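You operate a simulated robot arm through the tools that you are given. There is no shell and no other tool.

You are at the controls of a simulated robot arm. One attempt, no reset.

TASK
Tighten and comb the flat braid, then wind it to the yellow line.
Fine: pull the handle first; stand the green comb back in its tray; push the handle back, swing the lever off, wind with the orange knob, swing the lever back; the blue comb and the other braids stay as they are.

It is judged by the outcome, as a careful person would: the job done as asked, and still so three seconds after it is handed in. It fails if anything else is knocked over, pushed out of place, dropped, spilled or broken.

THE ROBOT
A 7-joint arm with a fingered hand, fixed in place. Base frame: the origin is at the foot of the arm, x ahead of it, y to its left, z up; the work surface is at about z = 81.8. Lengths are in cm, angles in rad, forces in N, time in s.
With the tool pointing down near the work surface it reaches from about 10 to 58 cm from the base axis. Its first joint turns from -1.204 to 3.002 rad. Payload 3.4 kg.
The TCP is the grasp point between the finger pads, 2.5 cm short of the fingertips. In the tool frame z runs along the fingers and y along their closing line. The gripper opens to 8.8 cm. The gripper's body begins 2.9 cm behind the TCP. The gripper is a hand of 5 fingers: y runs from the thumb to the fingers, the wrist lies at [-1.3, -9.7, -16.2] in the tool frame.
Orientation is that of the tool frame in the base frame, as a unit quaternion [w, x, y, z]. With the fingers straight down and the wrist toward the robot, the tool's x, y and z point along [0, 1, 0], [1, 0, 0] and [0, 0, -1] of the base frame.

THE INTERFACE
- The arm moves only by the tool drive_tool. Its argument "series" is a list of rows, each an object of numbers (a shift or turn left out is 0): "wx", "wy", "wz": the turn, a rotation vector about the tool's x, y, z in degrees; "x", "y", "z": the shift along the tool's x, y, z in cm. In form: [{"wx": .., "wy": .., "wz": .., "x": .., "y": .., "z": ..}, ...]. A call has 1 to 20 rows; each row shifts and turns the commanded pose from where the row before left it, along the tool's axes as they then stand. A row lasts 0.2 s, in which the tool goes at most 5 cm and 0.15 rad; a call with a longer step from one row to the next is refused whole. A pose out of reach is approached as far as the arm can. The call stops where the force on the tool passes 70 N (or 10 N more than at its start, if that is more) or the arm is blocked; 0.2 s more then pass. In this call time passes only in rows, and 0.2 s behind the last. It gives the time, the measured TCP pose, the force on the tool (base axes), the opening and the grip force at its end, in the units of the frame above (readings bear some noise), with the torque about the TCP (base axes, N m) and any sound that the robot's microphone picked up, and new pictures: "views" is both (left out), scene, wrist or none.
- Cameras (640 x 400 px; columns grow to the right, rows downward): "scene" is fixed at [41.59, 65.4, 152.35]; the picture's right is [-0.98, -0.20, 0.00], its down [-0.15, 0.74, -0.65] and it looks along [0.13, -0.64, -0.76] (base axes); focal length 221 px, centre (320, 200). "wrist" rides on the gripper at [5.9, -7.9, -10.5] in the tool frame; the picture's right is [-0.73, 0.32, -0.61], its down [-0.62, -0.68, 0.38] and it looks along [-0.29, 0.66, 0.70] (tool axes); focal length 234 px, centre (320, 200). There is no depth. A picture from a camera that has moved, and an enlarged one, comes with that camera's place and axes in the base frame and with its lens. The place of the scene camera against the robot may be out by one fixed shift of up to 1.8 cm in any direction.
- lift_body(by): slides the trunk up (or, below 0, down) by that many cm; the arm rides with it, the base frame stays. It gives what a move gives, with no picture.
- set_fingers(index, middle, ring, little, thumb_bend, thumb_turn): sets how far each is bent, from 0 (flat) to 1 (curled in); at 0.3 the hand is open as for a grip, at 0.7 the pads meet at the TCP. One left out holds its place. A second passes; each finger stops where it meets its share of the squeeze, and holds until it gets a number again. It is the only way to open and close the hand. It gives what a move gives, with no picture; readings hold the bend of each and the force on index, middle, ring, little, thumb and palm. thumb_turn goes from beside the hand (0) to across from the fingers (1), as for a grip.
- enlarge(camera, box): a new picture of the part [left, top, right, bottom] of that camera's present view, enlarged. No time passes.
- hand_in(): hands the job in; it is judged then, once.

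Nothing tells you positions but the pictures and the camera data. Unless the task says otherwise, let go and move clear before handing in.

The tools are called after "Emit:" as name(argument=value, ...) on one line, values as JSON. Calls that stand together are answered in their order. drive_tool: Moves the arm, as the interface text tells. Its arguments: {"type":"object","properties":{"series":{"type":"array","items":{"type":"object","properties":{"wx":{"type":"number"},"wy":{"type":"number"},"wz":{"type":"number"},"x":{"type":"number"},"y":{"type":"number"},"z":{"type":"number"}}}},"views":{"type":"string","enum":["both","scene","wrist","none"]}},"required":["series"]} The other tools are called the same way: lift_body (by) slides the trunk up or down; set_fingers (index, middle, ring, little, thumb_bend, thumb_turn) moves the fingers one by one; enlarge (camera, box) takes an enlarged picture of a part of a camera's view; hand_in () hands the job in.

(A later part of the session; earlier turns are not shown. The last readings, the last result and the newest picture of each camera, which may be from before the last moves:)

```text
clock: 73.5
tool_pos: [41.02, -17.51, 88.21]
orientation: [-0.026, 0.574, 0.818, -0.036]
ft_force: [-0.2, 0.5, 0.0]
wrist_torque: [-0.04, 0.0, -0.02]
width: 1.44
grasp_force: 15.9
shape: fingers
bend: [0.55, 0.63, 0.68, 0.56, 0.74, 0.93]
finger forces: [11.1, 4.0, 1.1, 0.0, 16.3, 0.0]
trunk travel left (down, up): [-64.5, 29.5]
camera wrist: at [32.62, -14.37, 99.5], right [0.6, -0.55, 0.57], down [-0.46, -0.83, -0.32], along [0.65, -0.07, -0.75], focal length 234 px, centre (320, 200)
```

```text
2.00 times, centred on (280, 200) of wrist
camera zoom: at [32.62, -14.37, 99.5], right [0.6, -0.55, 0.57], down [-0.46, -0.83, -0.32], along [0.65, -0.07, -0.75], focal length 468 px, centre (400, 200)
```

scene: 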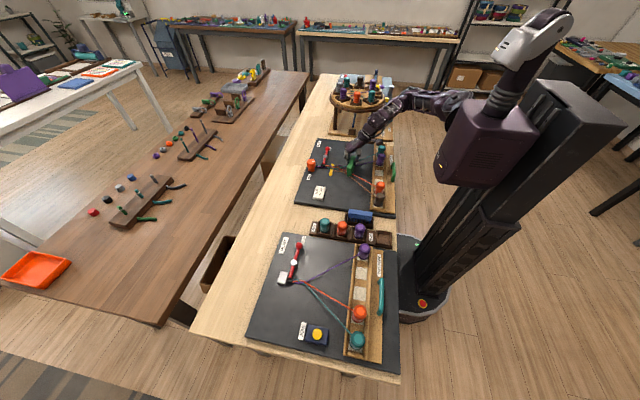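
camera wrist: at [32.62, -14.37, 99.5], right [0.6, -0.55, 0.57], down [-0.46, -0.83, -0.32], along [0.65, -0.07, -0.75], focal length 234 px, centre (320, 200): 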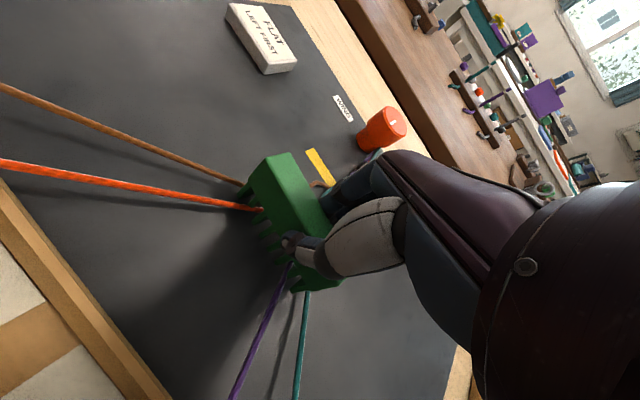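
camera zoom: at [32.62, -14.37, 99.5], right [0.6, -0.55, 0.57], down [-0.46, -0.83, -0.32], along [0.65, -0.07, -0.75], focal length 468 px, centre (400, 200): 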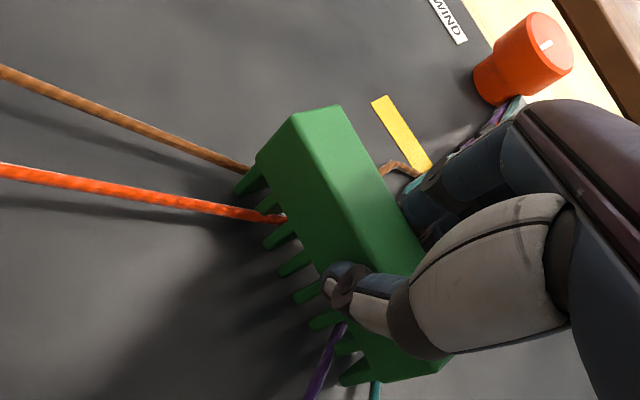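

The outer strands (brown and teal) are right at the comb's end teeth, so I'll lift, shift the comb 0.7 cm left and slightly forward to take all four between the teeth, and lower again.

Emit:
drive_tool(series=[{"z": -1.0}, {"z": -1.0}, {"x": 0.52, "y": 0.61, "z": -0.03}, {"z": 1.0}, {"z": 0.8}], views="both")

Emit:
enlarge(camera="wrist", box=[160, 100, 400, 300])

Emit:
enlarge(camera="scene", box=[310, 135, 370, 185])

```text
clock: 74.7
tool_pos: [41.35, -16.77, 88.36]
orientation: [-0.027, 0.573, 0.818, -0.037]
ft_force: [0.8, 1.3, 0.5]
wrist_torque: [0.0, -0.02, 0.01]
width: 1.44
grasp_force: 16.4
shape: fingers
bend: [0.55, 0.63, 0.68, 0.56, 0.74, 0.93]
finger forces: [11.1, 4.0, 1.1, 0.0, 16.4, 0.1]
trunk travel left (down, up): [-64.5, 29.5]
camera wrist: at [33.05, -13.62, 99.6], right [0.6, -0.55, 0.57], down [-0.46, -0.83, -0.32], along [0.65, -0.07, -0.75], focal length 234 px, centre (320, 200)
```

scene: 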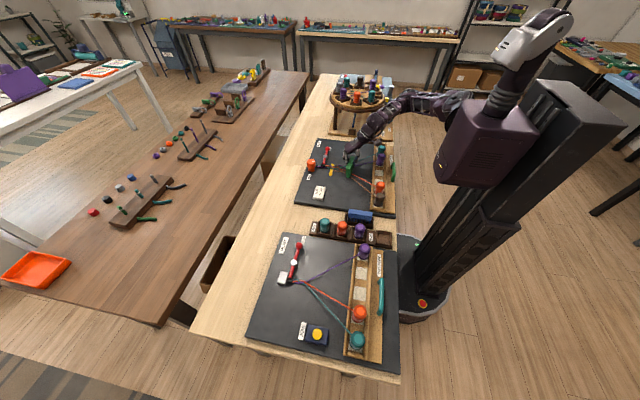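
wrist: 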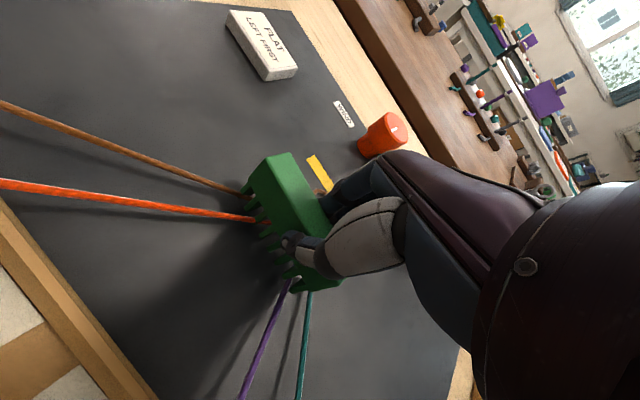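

```text
2.00 times, centred on (280, 200) of wrist
camera zoom: at [33.05, -13.62, 99.6], right [0.6, -0.55, 0.57], down [-0.46, -0.83, -0.32], along [0.65, -0.07, -0.75], focal length 468 px, centre (400, 200)
```

zoom: 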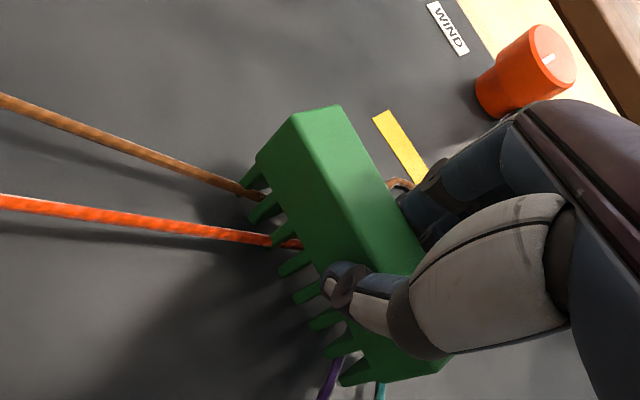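

```text
8.00 times, centred on (340, 160) of scene
camera zoom: at [41.59, 65.4, 152.35], right [-0.98, -0.2, 0.0], down [-0.15, 0.74, -0.65], along [0.13, -0.64, -0.76], focal length 1765 px, centre (160, 520)
```

zoom: 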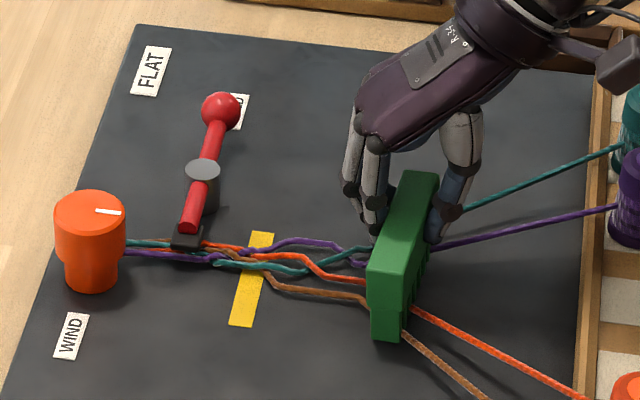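

Three strands are between the teeth, but teal is still just outside the last tooth. I'll lift, move 0.9 cm forward where the strands are closer together, and lower again.

Emit:
drive_tool(series=[{"z": -1.0}, {"z": -1.0}, {"x": -0.5, "y": 0.75, "z": -0.07}, {"z": 0.9}, {"z": 0.7}], views="both")

Emit:
enlarge(camera="wrist", box=[160, 100, 400, 300])

Emit:
enlarge(camera="scene", box=[310, 135, 370, 185])

```text
clock: 75.9
tool_pos: [42.27, -17.01, 88.78]
orientation: [-0.027, 0.572, 0.819, -0.037]
ft_force: [0.2, 0.1, -0.3]
wrist_torque: [0.02, -0.01, 0.0]
width: 1.45
grasp_force: 16.4
shape: fingers
bend: [0.55, 0.63, 0.68, 0.56, 0.74, 0.93]
finger forces: [11.2, 4.0, 1.2, 0.1, 16.3, 0.1]
trunk travel left (down, up): [-64.5, 29.5]
camera wrist: at [33.98, -13.86, 100.02], right [0.6, -0.55, 0.57], down [-0.46, -0.83, -0.32], along [0.65, -0.07, -0.75], focal length 234 px, centre (320, 200)
```

scene: 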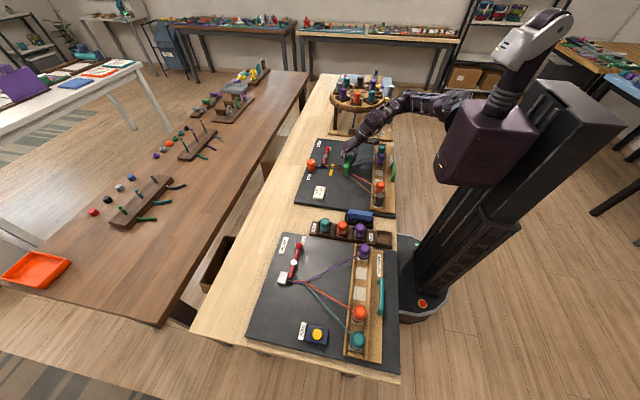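
wrist: 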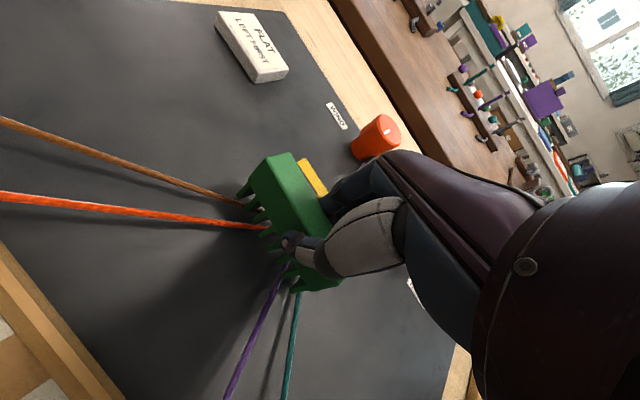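

```text
2.00 times, centred on (280, 200) of wrist
camera zoom: at [33.98, -13.86, 100.02], right [0.6, -0.55, 0.57], down [-0.46, -0.83, -0.32], along [0.65, -0.07, -0.75], focal length 468 px, centre (400, 200)
```

zoom: 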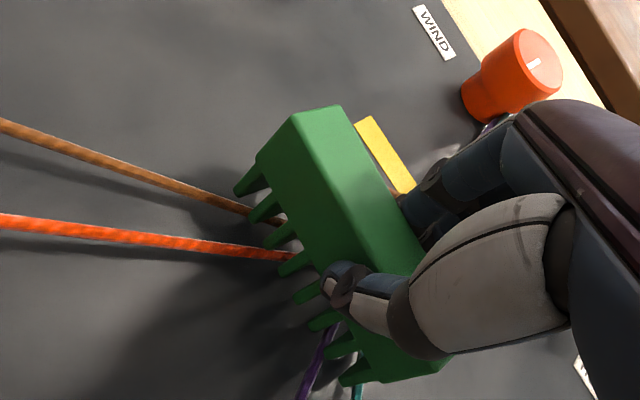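

```text
8.00 times, centred on (340, 160) of scene
camera zoom: at [41.59, 65.4, 152.35], right [-0.98, -0.2, 0.0], down [-0.15, 0.74, -0.65], along [0.13, -0.64, -0.76], focal length 1765 px, centre (160, 520)
```

zoom: 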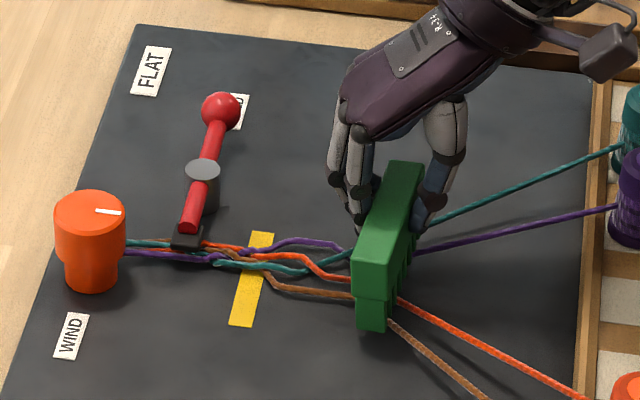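

Emit:
drive_tool(series=[{"z": -0.9}, {"z": -0.7}, {"x": -0.75, "y": -0.27}, {"z": 0.9}, {"z": 0.9}], views="wrist")

Emit:
enlarge(camera="wrist", box=[200, 140, 380, 290])

```text
clock: 77.1
tool_pos: [42.52, -17.73, 88.63]
orientation: [-0.027, 0.573, 0.819, -0.036]
ft_force: [0.1, 0.2, -0.2]
wrist_torque: [-0.03, 0.03, 0.0]
width: 1.44
grasp_force: 15.9
shape: fingers
bend: [0.55, 0.63, 0.68, 0.56, 0.74, 0.93]
finger forces: [11.1, 3.9, 1.3, 0.0, 16.2, 0.1]
trunk travel left (down, up): [-64.5, 29.5]
camera wrist: at [34.02, -14.58, 99.85], right [0.6, -0.55, 0.57], down [-0.46, -0.83, -0.32], along [0.65, -0.07, -0.75], focal length 234 px, centre (320, 200)
```

wrist: 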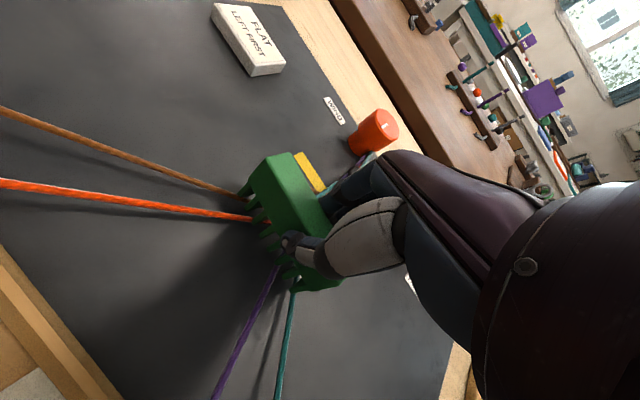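

```text
2.67 times, centred on (290, 215) of wrist
camera zoom: at [34.02, -14.58, 99.85], right [0.6, -0.55, 0.57], down [-0.46, -0.83, -0.32], along [0.65, -0.07, -0.75], focal length 624 px, centre (400, 160)
```

zoom: 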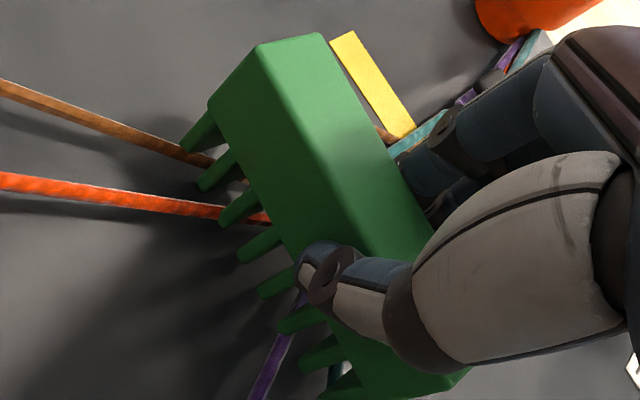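

Now all four strands pass between the teeth. I'll lower a touch more and start the combing stroke toward the clamp, slowly and watching forces.

Emit:
drive_tool(series=[{"z": 0.4}, {"x": -0.17, "y": 0.47, "z": -0.04}, {"x": -0.17, "y": 0.47, "z": -0.04}, {"x": -0.17, "y": 0.47, "z": -0.04}], views="both")

Emit:
enlarge(camera="wrist", box=[200, 140, 380, 290])

Emit:
enlarge(camera="scene", box=[310, 135, 370, 185])

```text
clock: 78.1
tool_pos: [44.0, -17.89, 88.38]
orientation: [-0.027, 0.573, 0.819, -0.037]
ft_force: [0.4, -0.2, -1.7]
wrist_torque: [0.02, 0.0, 0.02]
width: 1.43
grasp_force: 16.2
shape: fingers
bend: [0.55, 0.63, 0.68, 0.56, 0.74, 0.93]
finger forces: [11.1, 3.9, 1.2, 0.1, 16.3, 0.0]
trunk travel left (down, up): [-64.5, 29.5]
camera wrist: at [35.49, -14.6, 99.46], right [0.6, -0.55, 0.57], down [-0.46, -0.83, -0.32], along [0.65, -0.07, -0.75], focal length 234 px, centre (320, 200)
```

scene: 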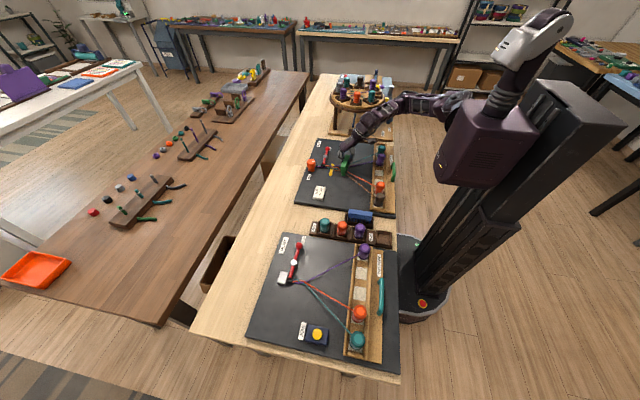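
wrist: 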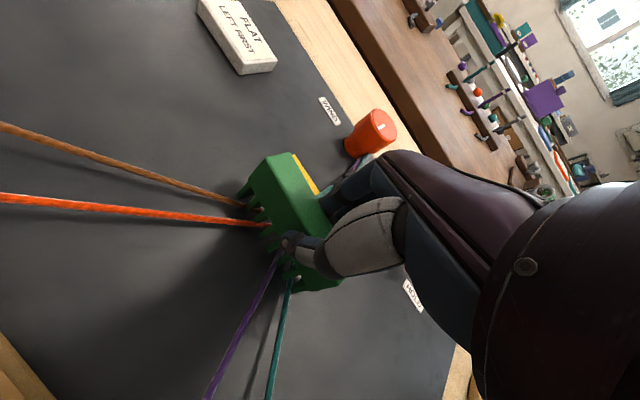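

```text
2.67 times, centred on (290, 215) of wrist
camera zoom: at [35.49, -14.6, 99.46], right [0.6, -0.55, 0.57], down [-0.46, -0.83, -0.32], along [0.65, -0.07, -0.75], focal length 624 px, centre (400, 160)
```

zoom: 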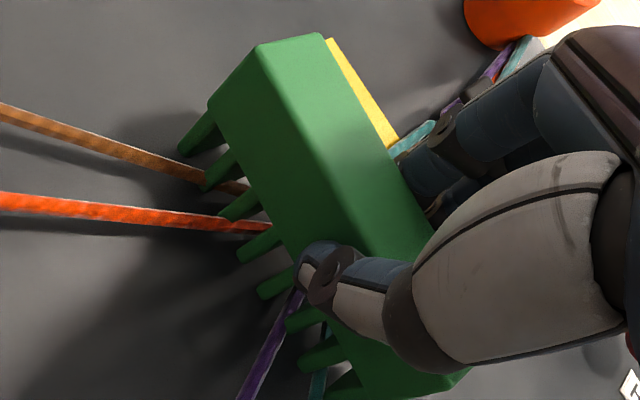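

```text
8.00 times, centred on (340, 160) of scene
camera zoom: at [41.59, 65.4, 152.35], right [-0.98, -0.2, 0.0], down [-0.15, 0.74, -0.65], along [0.13, -0.64, -0.76], focal length 1765 px, centre (160, 520)
```

zoom: 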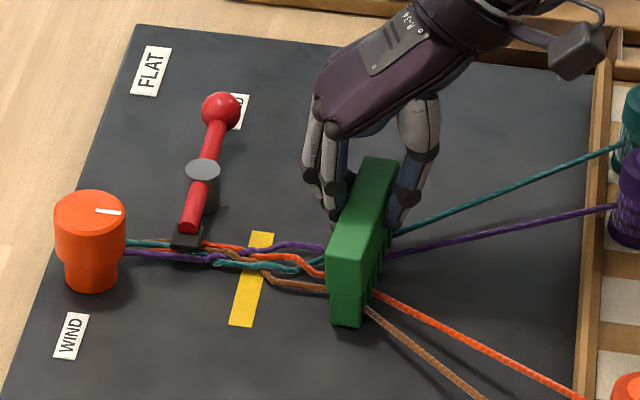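

The stroke is packing the crossings ahead of the comb with almost no force. I'll continue toward the clamp in small steps.

Emit:
drive_tool(series=[{"x": -0.14, "y": 0.47, "z": 0.06}, {"x": -0.14, "y": 0.47, "z": 0.0}, {"x": -0.14, "y": 0.47, "z": 0.0}], views="scene")

Emit:
enlarge(camera="scene", box=[310, 135, 370, 185])

```text
clock: 78.9
tool_pos: [45.22, -17.61, 87.96]
orientation: [-0.027, 0.573, 0.819, -0.038]
ft_force: [-0.5, -0.3, 0.2]
wrist_torque: [0.06, 0.0, -0.01]
width: 1.44
grasp_force: 16.4
shape: fingers
bend: [0.55, 0.63, 0.68, 0.56, 0.74, 0.93]
finger forces: [10.6, 4.2, 1.4, 0.0, 16.8, 0.0]
trunk travel left (down, up): [-64.5, 29.5]
```

scene: 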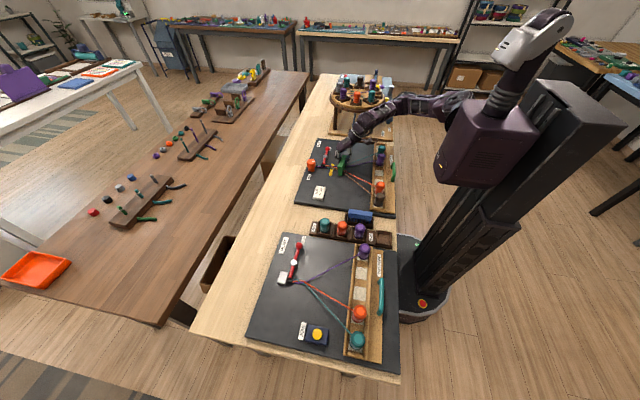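

```text
8.00 times, centred on (340, 160) of scene
camera zoom: at [41.59, 65.4, 152.35], right [-0.98, -0.2, 0.0], down [-0.15, 0.74, -0.65], along [0.13, -0.64, -0.76], focal length 1765 px, centre (160, 520)
```

zoom: 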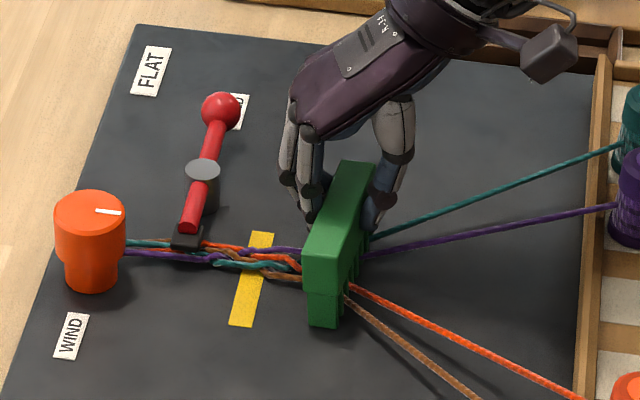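

Emit:
drive_tool(series=[{"x": -0.14, "y": 0.47, "z": -0.08}, {"x": -0.14, "y": 0.47, "z": -0.05}], views="scene")

Emit:
enlarge(camera="scene", box=[310, 135, 370, 185])

```text
clock: 79.5
tool_pos: [46.2, -17.56, 88.0]
orientation: [-0.027, 0.573, 0.818, -0.037]
ft_force: [0.5, -0.5, 0.0]
wrist_torque: [0.05, 0.02, -0.01]
width: 1.43
grasp_force: 16.2
shape: fingers
bend: [0.55, 0.63, 0.68, 0.56, 0.74, 0.93]
finger forces: [10.8, 4.1, 1.3, 0.1, 16.5, 0.1]
trunk travel left (down, up): [-64.5, 29.5]
```

scene: 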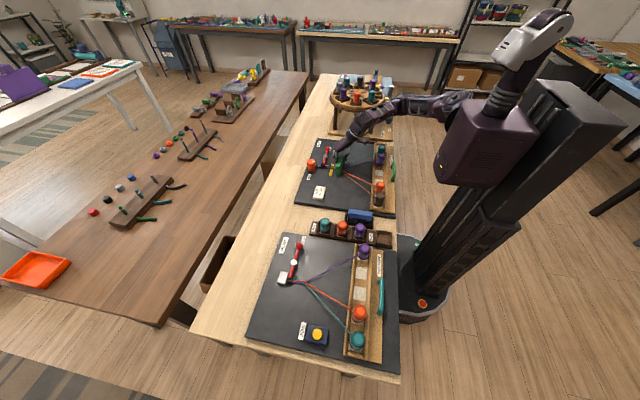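

```text
8.00 times, centred on (340, 160) of scene
camera zoom: at [41.59, 65.4, 152.35], right [-0.98, -0.2, 0.0], down [-0.15, 0.74, -0.65], along [0.13, -0.64, -0.76], focal length 1765 px, centre (160, 520)
```

zoom: 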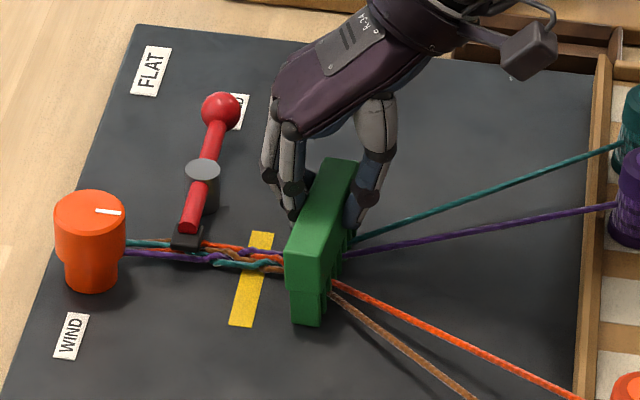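

Emit:
drive_tool(series=[{"x": -0.16, "y": 0.47, "z": -0.05}], views="scene")

Emit:
enlarge(camera="scene", box=[310, 135, 370, 185])

Emit:
enlarge(camera="wrist", box=[200, 100, 440, 300])

```text
clock: 79.9
tool_pos: [46.65, -17.67, 88.13]
orientation: [-0.026, 0.573, 0.818, -0.038]
ft_force: [-1.4, 0.4, -0.1]
wrist_torque: [0.06, 0.05, 0.05]
width: 1.43
grasp_force: 16.7
shape: fingers
bend: [0.55, 0.63, 0.68, 0.56, 0.74, 0.93]
finger forces: [10.2, 3.9, 1.4, 0.0, 17.1, 0.0]
trunk travel left (down, up): [-64.5, 29.5]
```

scene: 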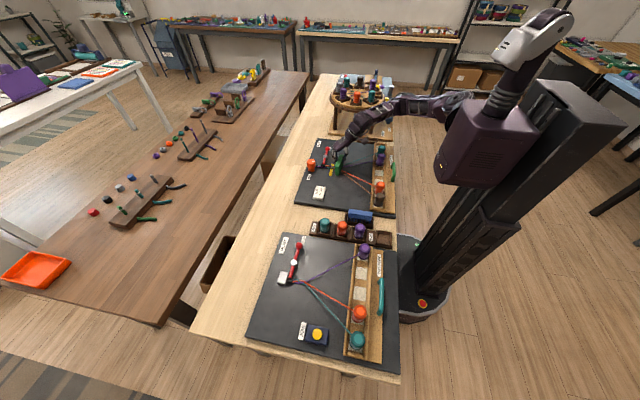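

```text
8.00 times, centred on (340, 160) of scene
camera zoom: at [41.59, 65.4, 152.35], right [-0.98, -0.2, 0.0], down [-0.15, 0.74, -0.65], along [0.13, -0.64, -0.76], focal length 1765 px, centre (160, 520)
```

zoom: 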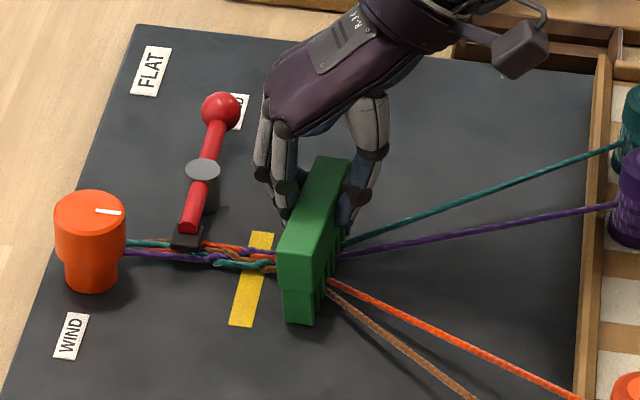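

```text
2.00 times, centred on (320, 200) of wrist
camera zoom: at [38.31, -14.44, 99.26], right [0.6, -0.55, 0.57], down [-0.46, -0.83, -0.32], along [0.65, -0.07, -0.75], focal length 468 px, centre (320, 200)
```

zoom: 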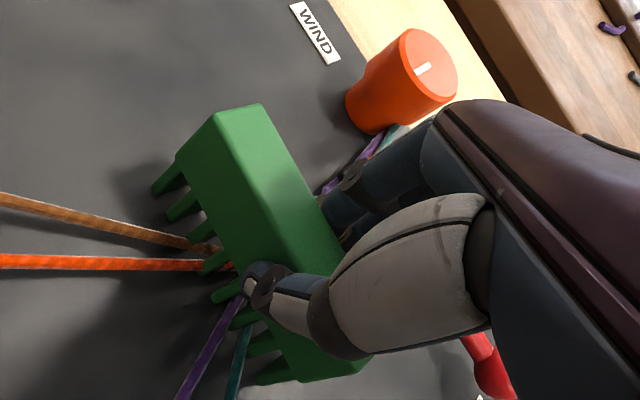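

Resistance is just starting to appear. I'll lift the comb straight up and look at where the packed edge of the braid has settled.

Emit:
drive_tool(series=[{"z": -0.8}, {"z": -1.2}, {"z": -1.5}, {"z": -1.5, "x": 0.9, "y": -2.4}, {"z": -1.0, "x": 0.9, "y": -2.4}], views="both")

Emit:
enlarge(camera="scene", box=[300, 140, 360, 185])

Emit:
enlarge(camera="wrist", box=[160, 100, 400, 300])

```text
clock: 81.1
tool_pos: [42.11, -17.46, 94.59]
orientation: [-0.026, 0.573, 0.818, -0.036]
ft_force: [0.4, 0.0, 0.3]
wrist_torque: [-0.01, -0.01, -0.02]
width: 1.47
grasp_force: 16.4
shape: fingers
bend: [0.55, 0.63, 0.68, 0.56, 0.74, 0.92]
finger forces: [11.2, 4.2, 1.2, 0.1, 16.5, 0.0]
trunk travel left (down, up): [-64.5, 29.5]
camera wrist: at [33.7, -14.24, 105.8], right [0.6, -0.55, 0.57], down [-0.46, -0.83, -0.32], along [0.65, -0.07, -0.75], focal length 234 px, centre (320, 200)
```

scene: 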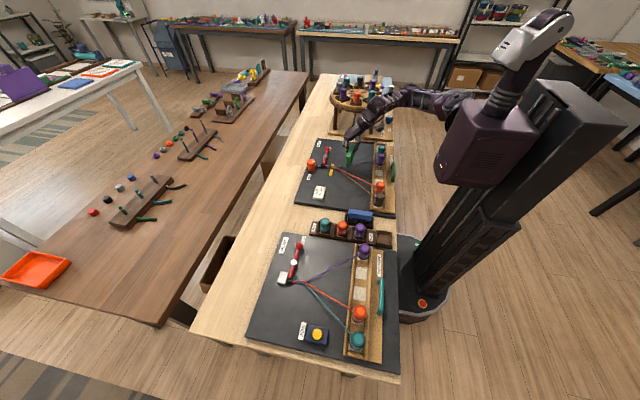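
wrist: 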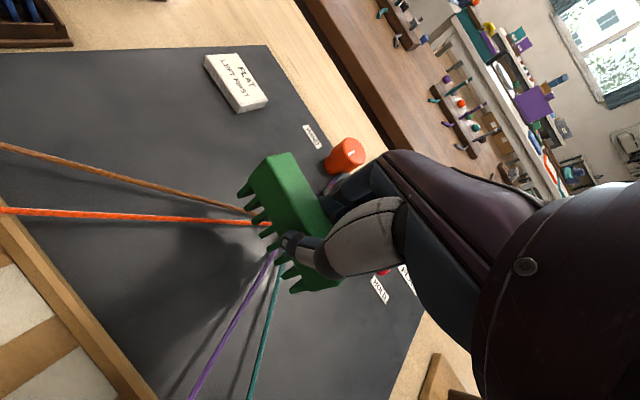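

```text
8.89 times, centred on (330, 162) of scene
camera zoom: at [41.59, 65.4, 152.35], right [-0.98, -0.2, 0.0], down [-0.15, 0.74, -0.65], along [0.13, -0.64, -0.76], focal length 1961 px, centre (231, 533)
```

zoom: 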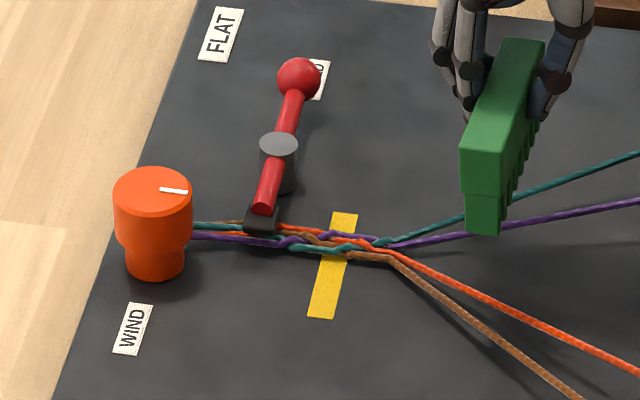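

```text
2.00 times, centred on (280, 200) of wrist
camera zoom: at [33.7, -14.24, 105.8], right [0.6, -0.55, 0.57], down [-0.46, -0.83, -0.32], along [0.65, -0.07, -0.75], focal length 468 px, centre (400, 200)
```

zoom: 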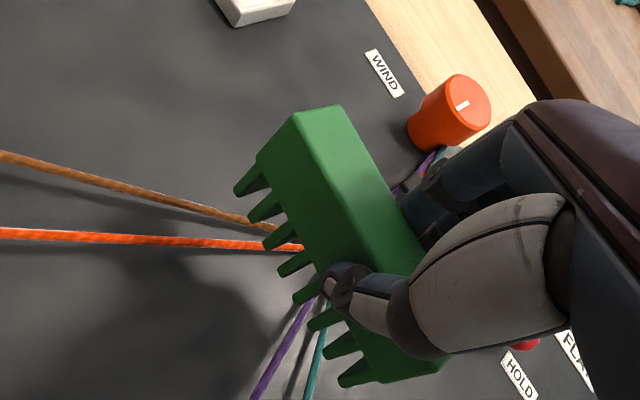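

Combing worked: the crossings are now packed tight, with the braid's edge about 2.8 cm on the robot side of the yellow line. I'll make one more light stroke to be sure it is fully packed.

Emit:
drive_tool(series=[{"x": -0.35, "y": 0.95, "z": 0.8}, {"x": -0.35, "y": 0.95, "z": 1.2}, {"z": 1.3}, {"z": 1.2}, {"z": 1.0}, {"z": 0.5}], views="none")

Emit:
drive_tool(series=[{"z": 0.15}, {"x": -0.14, "y": 0.47, "z": -0.03}], views="wrist")

Emit:
enlarge(camera="wrist", box=[200, 140, 380, 290])

```text
clock: 82.5
tool_pos: [43.59, -17.57, 88.22]
orientation: [-0.026, 0.573, 0.818, -0.037]
ft_force: [0.3, 0.4, 0.1]
wrist_torque: [0.01, -0.02, 0.01]
width: 1.48
grasp_force: 16.8
shape: fingers
bend: [0.55, 0.63, 0.68, 0.56, 0.74, 0.92]
finger forces: [11.0, 4.1, 1.1, 0.1, 16.4, 0.1]
trunk travel left (down, up): [-64.5, 29.5]
```

```text
clock: 83.1
tool_pos: [44.2, -17.53, 88.06]
orientation: [-0.027, 0.572, 0.819, -0.037]
ft_force: [-0.3, 0.2, -1.1]
wrist_torque: [-0.02, 0.01, -0.02]
width: 1.44
grasp_force: 16.0
shape: fingers
bend: [0.55, 0.63, 0.68, 0.56, 0.74, 0.92]
finger forces: [11.1, 4.1, 1.1, 0.0, 16.3, 0.0]
trunk travel left (down, up): [-64.5, 29.5]
camera wrist: at [35.77, -14.39, 99.46], right [0.6, -0.55, 0.57], down [-0.46, -0.83, -0.32], along [0.65, -0.07, -0.75], focal length 234 px, centre (320, 200)
```

wrist: 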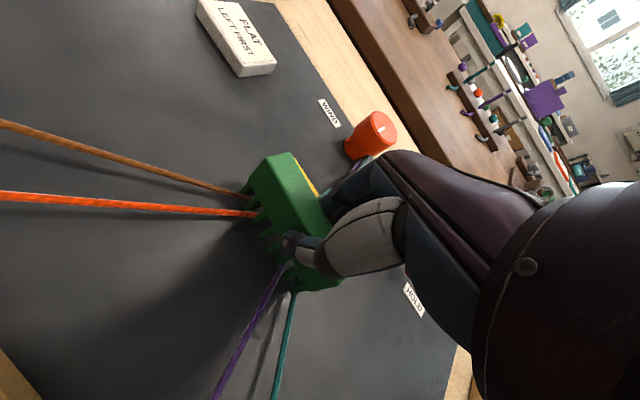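

```text
2.67 times, centred on (290, 215) of wrist
camera zoom: at [35.77, -14.39, 99.46], right [0.6, -0.55, 0.57], down [-0.46, -0.83, -0.32], along [0.65, -0.07, -0.75], focal length 624 px, centre (400, 160)
```

zoom: 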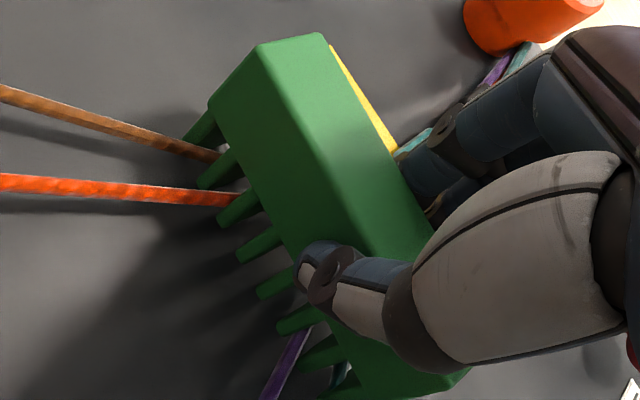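

Emit:
drive_tool(series=[{"x": -0.16, "y": 0.47, "z": -0.05}, {"x": -0.16, "y": 0.47, "z": -0.05}, {"x": -0.16, "y": 0.47, "z": -0.05}, {"x": -0.16, "y": 0.47, "z": -0.05}], views="none")

Emit:
drive_tool(series=[{"x": -0.15, "y": 0.4, "z": -0.03}], views="none")

Emit:
drive_tool(series=[{"x": -0.15, "y": 0.4, "z": -0.03}], views="scene")

Emit:
enlarge(camera="scene", box=[300, 140, 360, 185])

```text
clock: 84.1
tool_pos: [46.16, -17.51, 88.28]
orientation: [-0.027, 0.573, 0.818, -0.037]
ft_force: [0.4, -0.7, -0.3]
wrist_torque: [-0.03, 0.0, -0.01]
width: 1.45
grasp_force: 16.2
shape: fingers
bend: [0.55, 0.63, 0.68, 0.56, 0.74, 0.92]
finger forces: [11.1, 4.1, 1.2, 0.0, 16.3, 0.0]
trunk travel left (down, up): [-64.5, 29.5]
```

```text
clock: 84.5
tool_pos: [46.56, -17.49, 88.2]
orientation: [-0.027, 0.573, 0.819, -0.037]
ft_force: [-1.2, 0.5, -0.7]
wrist_torque: [-0.03, 0.04, -0.01]
width: 1.48
grasp_force: 16.3
shape: fingers
bend: [0.55, 0.63, 0.68, 0.56, 0.74, 0.92]
finger forces: [10.8, 4.1, 1.1, 0.1, 16.5, 0.0]
trunk travel left (down, up): [-64.5, 29.5]
```

```text
clock: 84.9
tool_pos: [46.92, -17.65, 88.38]
orientation: [-0.027, 0.572, 0.819, -0.037]
ft_force: [-3.1, 0.7, -1.5]
wrist_torque: [0.02, 0.13, 0.05]
width: 1.45
grasp_force: 16.1
shape: fingers
bend: [0.55, 0.63, 0.68, 0.56, 0.74, 0.92]
finger forces: [9.6, 3.8, 1.2, 0.0, 17.7, 0.1]
trunk travel left (down, up): [-64.5, 29.5]
```

scene: 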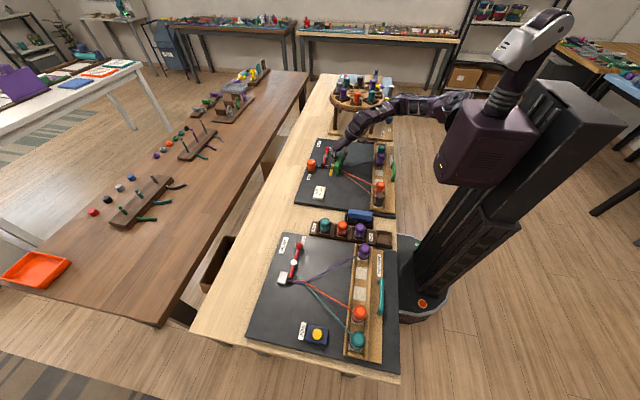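

```text
8.89 times, centred on (330, 162) of scene
camera zoom: at [41.59, 65.4, 152.35], right [-0.98, -0.2, 0.0], down [-0.15, 0.74, -0.65], along [0.13, -0.64, -0.76], focal length 1961 px, centre (231, 533)
```

zoom: 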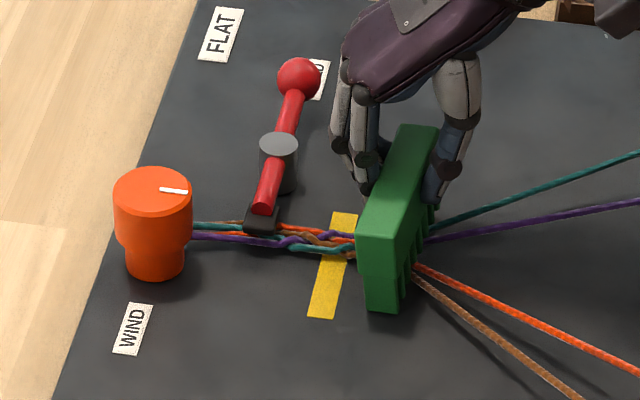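

Emit:
drive_tool(series=[{"x": -0.12, "y": 0.33, "z": 0.02}], views="none")

```text
clock: 85.3
tool_pos: [47.15, -17.62, 88.36]
orientation: [-0.026, 0.573, 0.818, -0.037]
ft_force: [-5.9, 0.3, 0.1]
wrist_torque: [0.0, 0.12, 0.12]
width: 1.43
grasp_force: 16.1
shape: fingers
bend: [0.55, 0.64, 0.68, 0.56, 0.74, 0.92]
finger forces: [8.9, 3.5, 1.2, 0.1, 18.9, 0.1]
trunk travel left (down, up): [-64.5, 29.5]
```

The braid now resists firmly (about 6 N), so it is packed. I'll lift the comb out and check.

Emit:
drive_tool(series=[{"x": 0.1, "y": -0.3}, {"z": -1.0}, {"z": -1.4}, {"z": -1.5}, {"z": -1.5, "x": 0.8, "y": -2.2}, {"z": -1.0, "x": 0.8, "y": -2.2}], views="both")

Emit:
enlarge(camera="scene", box=[300, 140, 360, 185])

```text
clock: 86.7
tool_pos: [42.91, -17.41, 94.91]
orientation: [-0.027, 0.573, 0.818, -0.036]
ft_force: [-0.6, -0.2, -0.8]
wrist_torque: [0.01, -0.02, 0.02]
width: 1.45
grasp_force: 17.0
shape: fingers
bend: [0.55, 0.64, 0.68, 0.56, 0.74, 0.92]
finger forces: [11.2, 4.3, 1.1, 0.0, 16.5, 0.0]
trunk travel left (down, up): [-64.5, 29.5]
camera wrist: at [34.51, -14.24, 106.14], right [0.6, -0.55, 0.57], down [-0.46, -0.83, -0.32], along [0.65, -0.07, -0.75], focal length 234 px, centre (320, 200)
```

scene: 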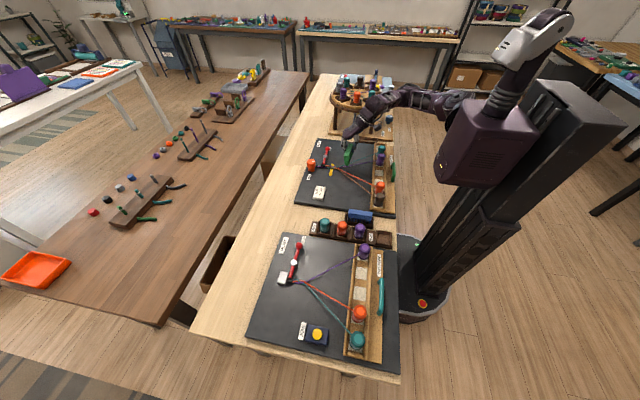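
wrist: 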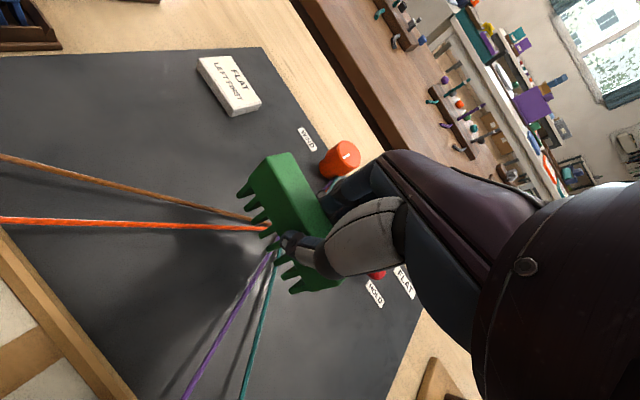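

```text
8.89 times, centred on (330, 162) of scene
camera zoom: at [41.59, 65.4, 152.35], right [-0.98, -0.2, 0.0], down [-0.15, 0.74, -0.65], along [0.13, -0.64, -0.76], focal length 1961 px, centre (231, 533)
```

zoom: 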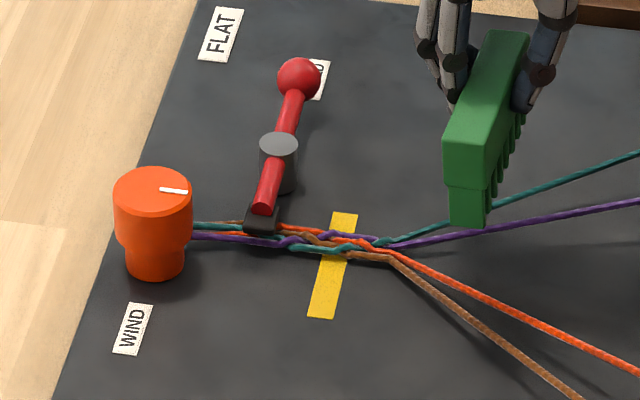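

The braid edge stays at the same packed place, so combing is done. Now I'll take the comb back: raise the trunk to the earlier height and retrace the path toward the tray, turning the hand so the comb lines up with it.

Emit:
lift_body(by=9)

Emit:
drive_tool(series=[{"wz": 6, "z": 0.7, "x": -1}, {"wz": 6, "z": 0.7, "x": -1}, {"wz": 6, "z": 0.7, "x": -1}, {"wz": 6, "z": 0.7, "x": -1}, {"wz": 6, "x": -0.5}, {"wz": 6, "x": -0.5}, {"wz": 6}, {"wz": 6}, {"wz": 6}, {"wz": 6}], views="none")

```text
clock: 87.9
tool_pos: [42.98, -17.38, 103.93]
orientation: [-0.027, 0.573, 0.818, -0.036]
ft_force: [-1.0, 0.3, -1.1]
wrist_torque: [0.03, -0.03, 0.02]
width: 1.45
grasp_force: 16.2
shape: fingers
bend: [0.55, 0.64, 0.68, 0.56, 0.74, 0.92]
finger forces: [11.2, 4.3, 1.1, 0.0, 16.5, 0.0]
trunk travel left (down, up): [-73.5, 20.5]
```

```text
clock: 90.1
tool_pos: [43.33, -22.33, 101.2]
orientation: [-0.004, 0.906, 0.421, -0.045]
ft_force: [0.6, 0.4, -0.6]
wrist_torque: [0.0, -0.03, -0.02]
width: 1.46
grasp_force: 16.0
shape: fingers
bend: [0.55, 0.64, 0.68, 0.56, 0.74, 0.92]
finger forces: [10.9, 4.0, 1.1, 0.0, 16.2, 0.1]
trunk travel left (down, up): [-73.5, 20.5]
```

Emit:
drive_tool(series=[{"x": -2.8, "y": 0.3, "z": 0.6}, {"x": -2.8, "y": 0.3, "z": 0.6}, {"x": -2.8, "y": 0.3, "z": 0.6}, {"x": -2.5, "y": 0.3, "z": 0.6}], views="none")

Emit:
drive_tool(series=[{"wz": 6.5}, {"wz": 6.5}, {"wz": 6.5}, {"wz": 6.5}], views="both")

```text
clock: 91.1
tool_pos: [37.0, -31.73, 99.56]
orientation: [-0.005, 0.906, 0.422, -0.045]
ft_force: [-0.3, -0.2, 0.1]
wrist_torque: [0.01, -0.01, 0.0]
width: 1.43
grasp_force: 16.2
shape: fingers
bend: [0.55, 0.64, 0.68, 0.56, 0.74, 0.92]
finger forces: [10.9, 4.1, 1.1, 0.1, 16.0, 0.0]
trunk travel left (down, up): [-73.5, 20.5]
```

```text
clock: 92.1
tool_pos: [40.79, -32.2, 97.35]
orientation: [0.004, 0.977, 0.207, -0.046]
ft_force: [0.2, 0.1, -0.7]
wrist_torque: [0.02, 0.01, -0.01]
width: 1.42
grasp_force: 15.8
shape: fingers
bend: [0.55, 0.64, 0.68, 0.56, 0.74, 0.92]
finger forces: [10.9, 4.1, 1.2, 0.0, 16.0, 0.1]
out of reach, approached as far as the arm can: row 1, 2, 3, 4
trunk travel left (down, up): [-73.5, 20.5]
camera wrist: at [43.98, -22.31, 107.39], right [-0.48, -0.57, 0.67], down [-0.88, 0.36, -0.32], along [-0.06, -0.74, -0.68], focal length 234 px, centre (320, 200)
```

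scene: 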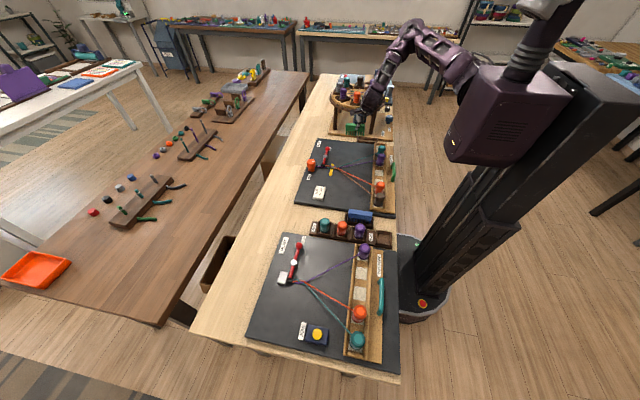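
wrist: 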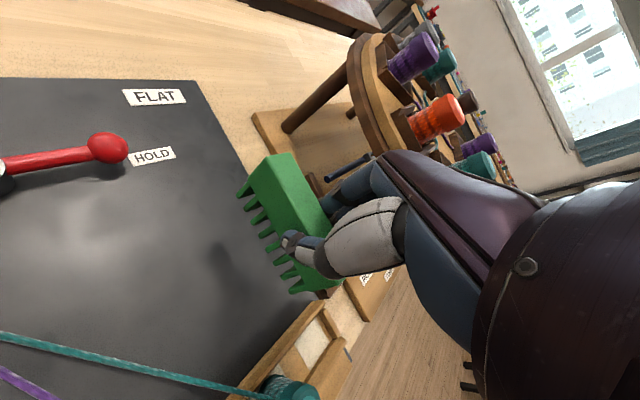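

Emit:
drive_tool(series=[{"wx": 4.4, "wy": 5.2, "z": 0.8}, {"z": 1.2}, {"x": -1.7, "y": 0.6, "z": 0.9}, {"x": -1.7, "y": 0.6, "z": 0.8}, {"x": -1.7, "y": 0.6, "z": 0.3}], views="both")

Emit:
enlarge(camera="wrist", box=[200, 110, 400, 310])

Emit:
enlarge(camera="scene", box=[335, 80, 415, 155])

```text
clock: 93.3
tool_pos: [36.51, -35.85, 93.34]
orientation: [-0.042, 0.978, 0.206, -0.009]
ft_force: [-0.5, -0.2, -0.6]
wrist_torque: [-0.02, -0.03, 0.03]
width: 1.45
grasp_force: 16.0
shape: fingers
bend: [0.55, 0.64, 0.68, 0.56, 0.74, 0.92]
finger forces: [10.9, 4.2, 1.2, 0.1, 16.0, 0.0]
trunk travel left (down, up): [-73.5, 20.5]
camera wrist: at [39.15, -27.06, 104.51], right [-0.51, -0.63, 0.58], down [-0.86, 0.4, -0.32], along [-0.02, -0.66, -0.75], focal length 234 px, centre (320, 200)
```

scene: 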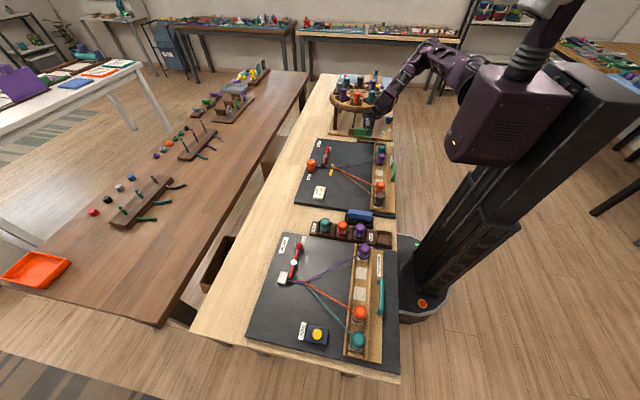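
wrist: 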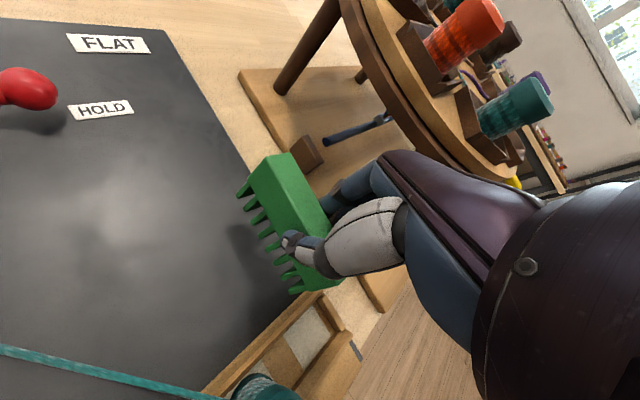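

```text
2.00 times, centred on (300, 210) of wrist
camera zoom: at [39.15, -27.06, 104.51], right [-0.51, -0.63, 0.58], down [-0.86, 0.4, -0.32], along [-0.02, -0.66, -0.75], focal length 468 px, centre (360, 180)
```

zoom: 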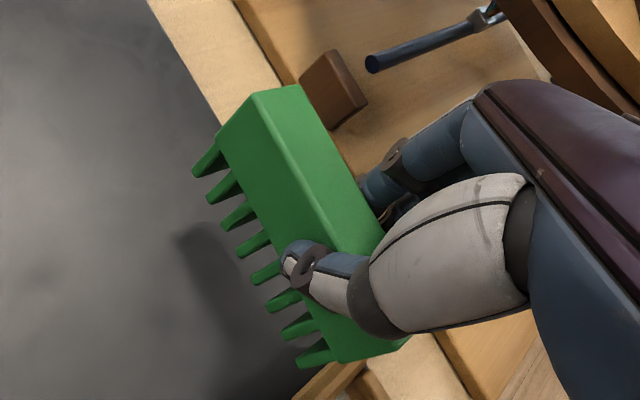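

```text
5.33 times, centred on (375, 118) of scene
camera zoom: at [41.59, 65.4, 152.35], right [-0.98, -0.2, 0.0], down [-0.15, 0.74, -0.65], along [0.13, -0.64, -0.76], focal length 1176 px, centre (27, 640)
```

zoom: 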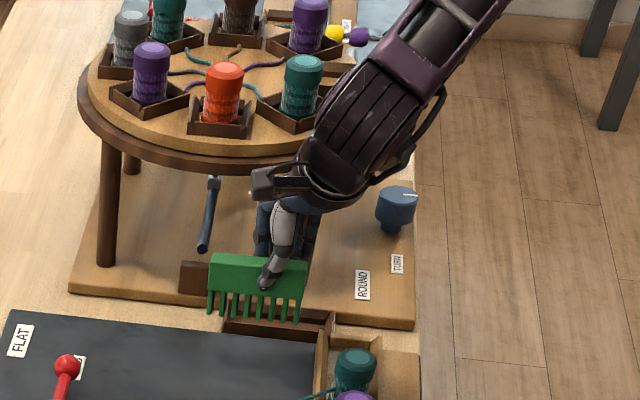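

The comb is now parallel to its tray. I'll move toward it in small steps, checking for contact with the stand.

Emit:
drive_tool(series=[{"x": -1.46, "y": 1.28, "z": 0.49}, {"x": -1.46, "y": 1.28, "z": 0.49}, {"x": -1.46, "y": 1.28, "z": 0.49}], views="both")

Emit:
enlarge(camera="wrist", box=[200, 110, 420, 310])

Emit:
enlarge(camera="scene", box=[335, 80, 415, 155])

```text
clock: 94.1
tool_pos: [33.98, -41.07, 91.56]
orientation: [-0.042, 0.978, 0.206, -0.009]
ft_force: [0.2, 0.0, 0.0]
wrist_torque: [0.01, 0.04, -0.03]
width: 1.43
grasp_force: 16.0
shape: fingers
bend: [0.55, 0.64, 0.68, 0.56, 0.74, 0.92]
finger forces: [11.0, 4.1, 1.0, 0.0, 16.1, 0.1]
trunk travel left (down, up): [-73.5, 20.5]
camera wrist: at [36.65, -32.29, 102.67], right [-0.51, -0.64, 0.58], down [-0.86, 0.4, -0.32], along [-0.02, -0.66, -0.75], focal length 234 px, centre (320, 200)
```

scene: 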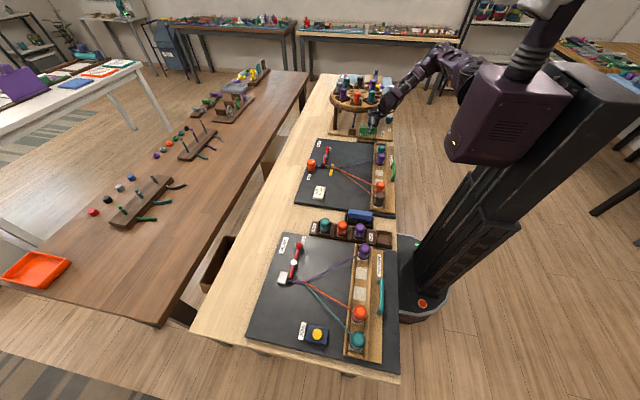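
wrist: 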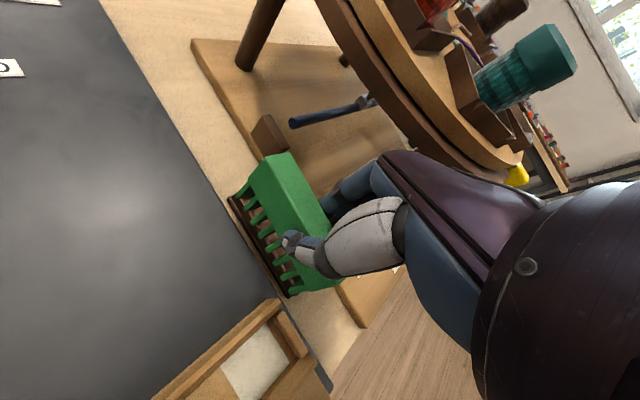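

```text
2.00 times, centred on (310, 210) of wrist
camera zoom: at [36.65, -32.29, 102.67], right [-0.51, -0.64, 0.58], down [-0.86, 0.4, -0.32], along [-0.02, -0.66, -0.75], focal length 468 px, centre (340, 180)
```

zoom: 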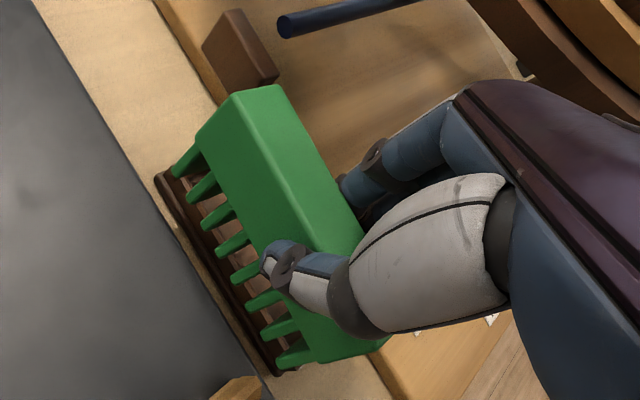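

```text
5.33 times, centred on (375, 118) of scene
camera zoom: at [41.59, 65.4, 152.35], right [-0.98, -0.2, 0.0], down [-0.15, 0.74, -0.65], along [0.13, -0.64, -0.76], focal length 1176 px, centre (27, 640)
```

zoom: 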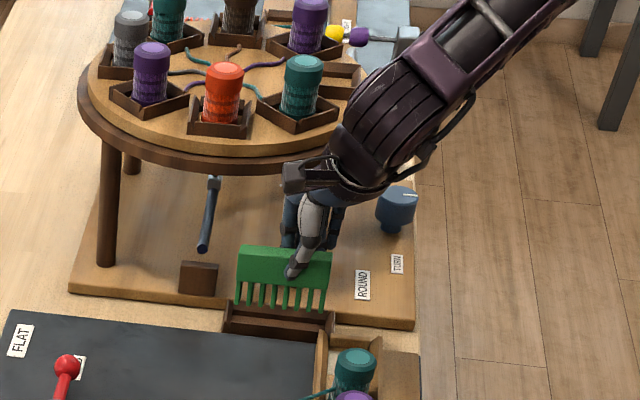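

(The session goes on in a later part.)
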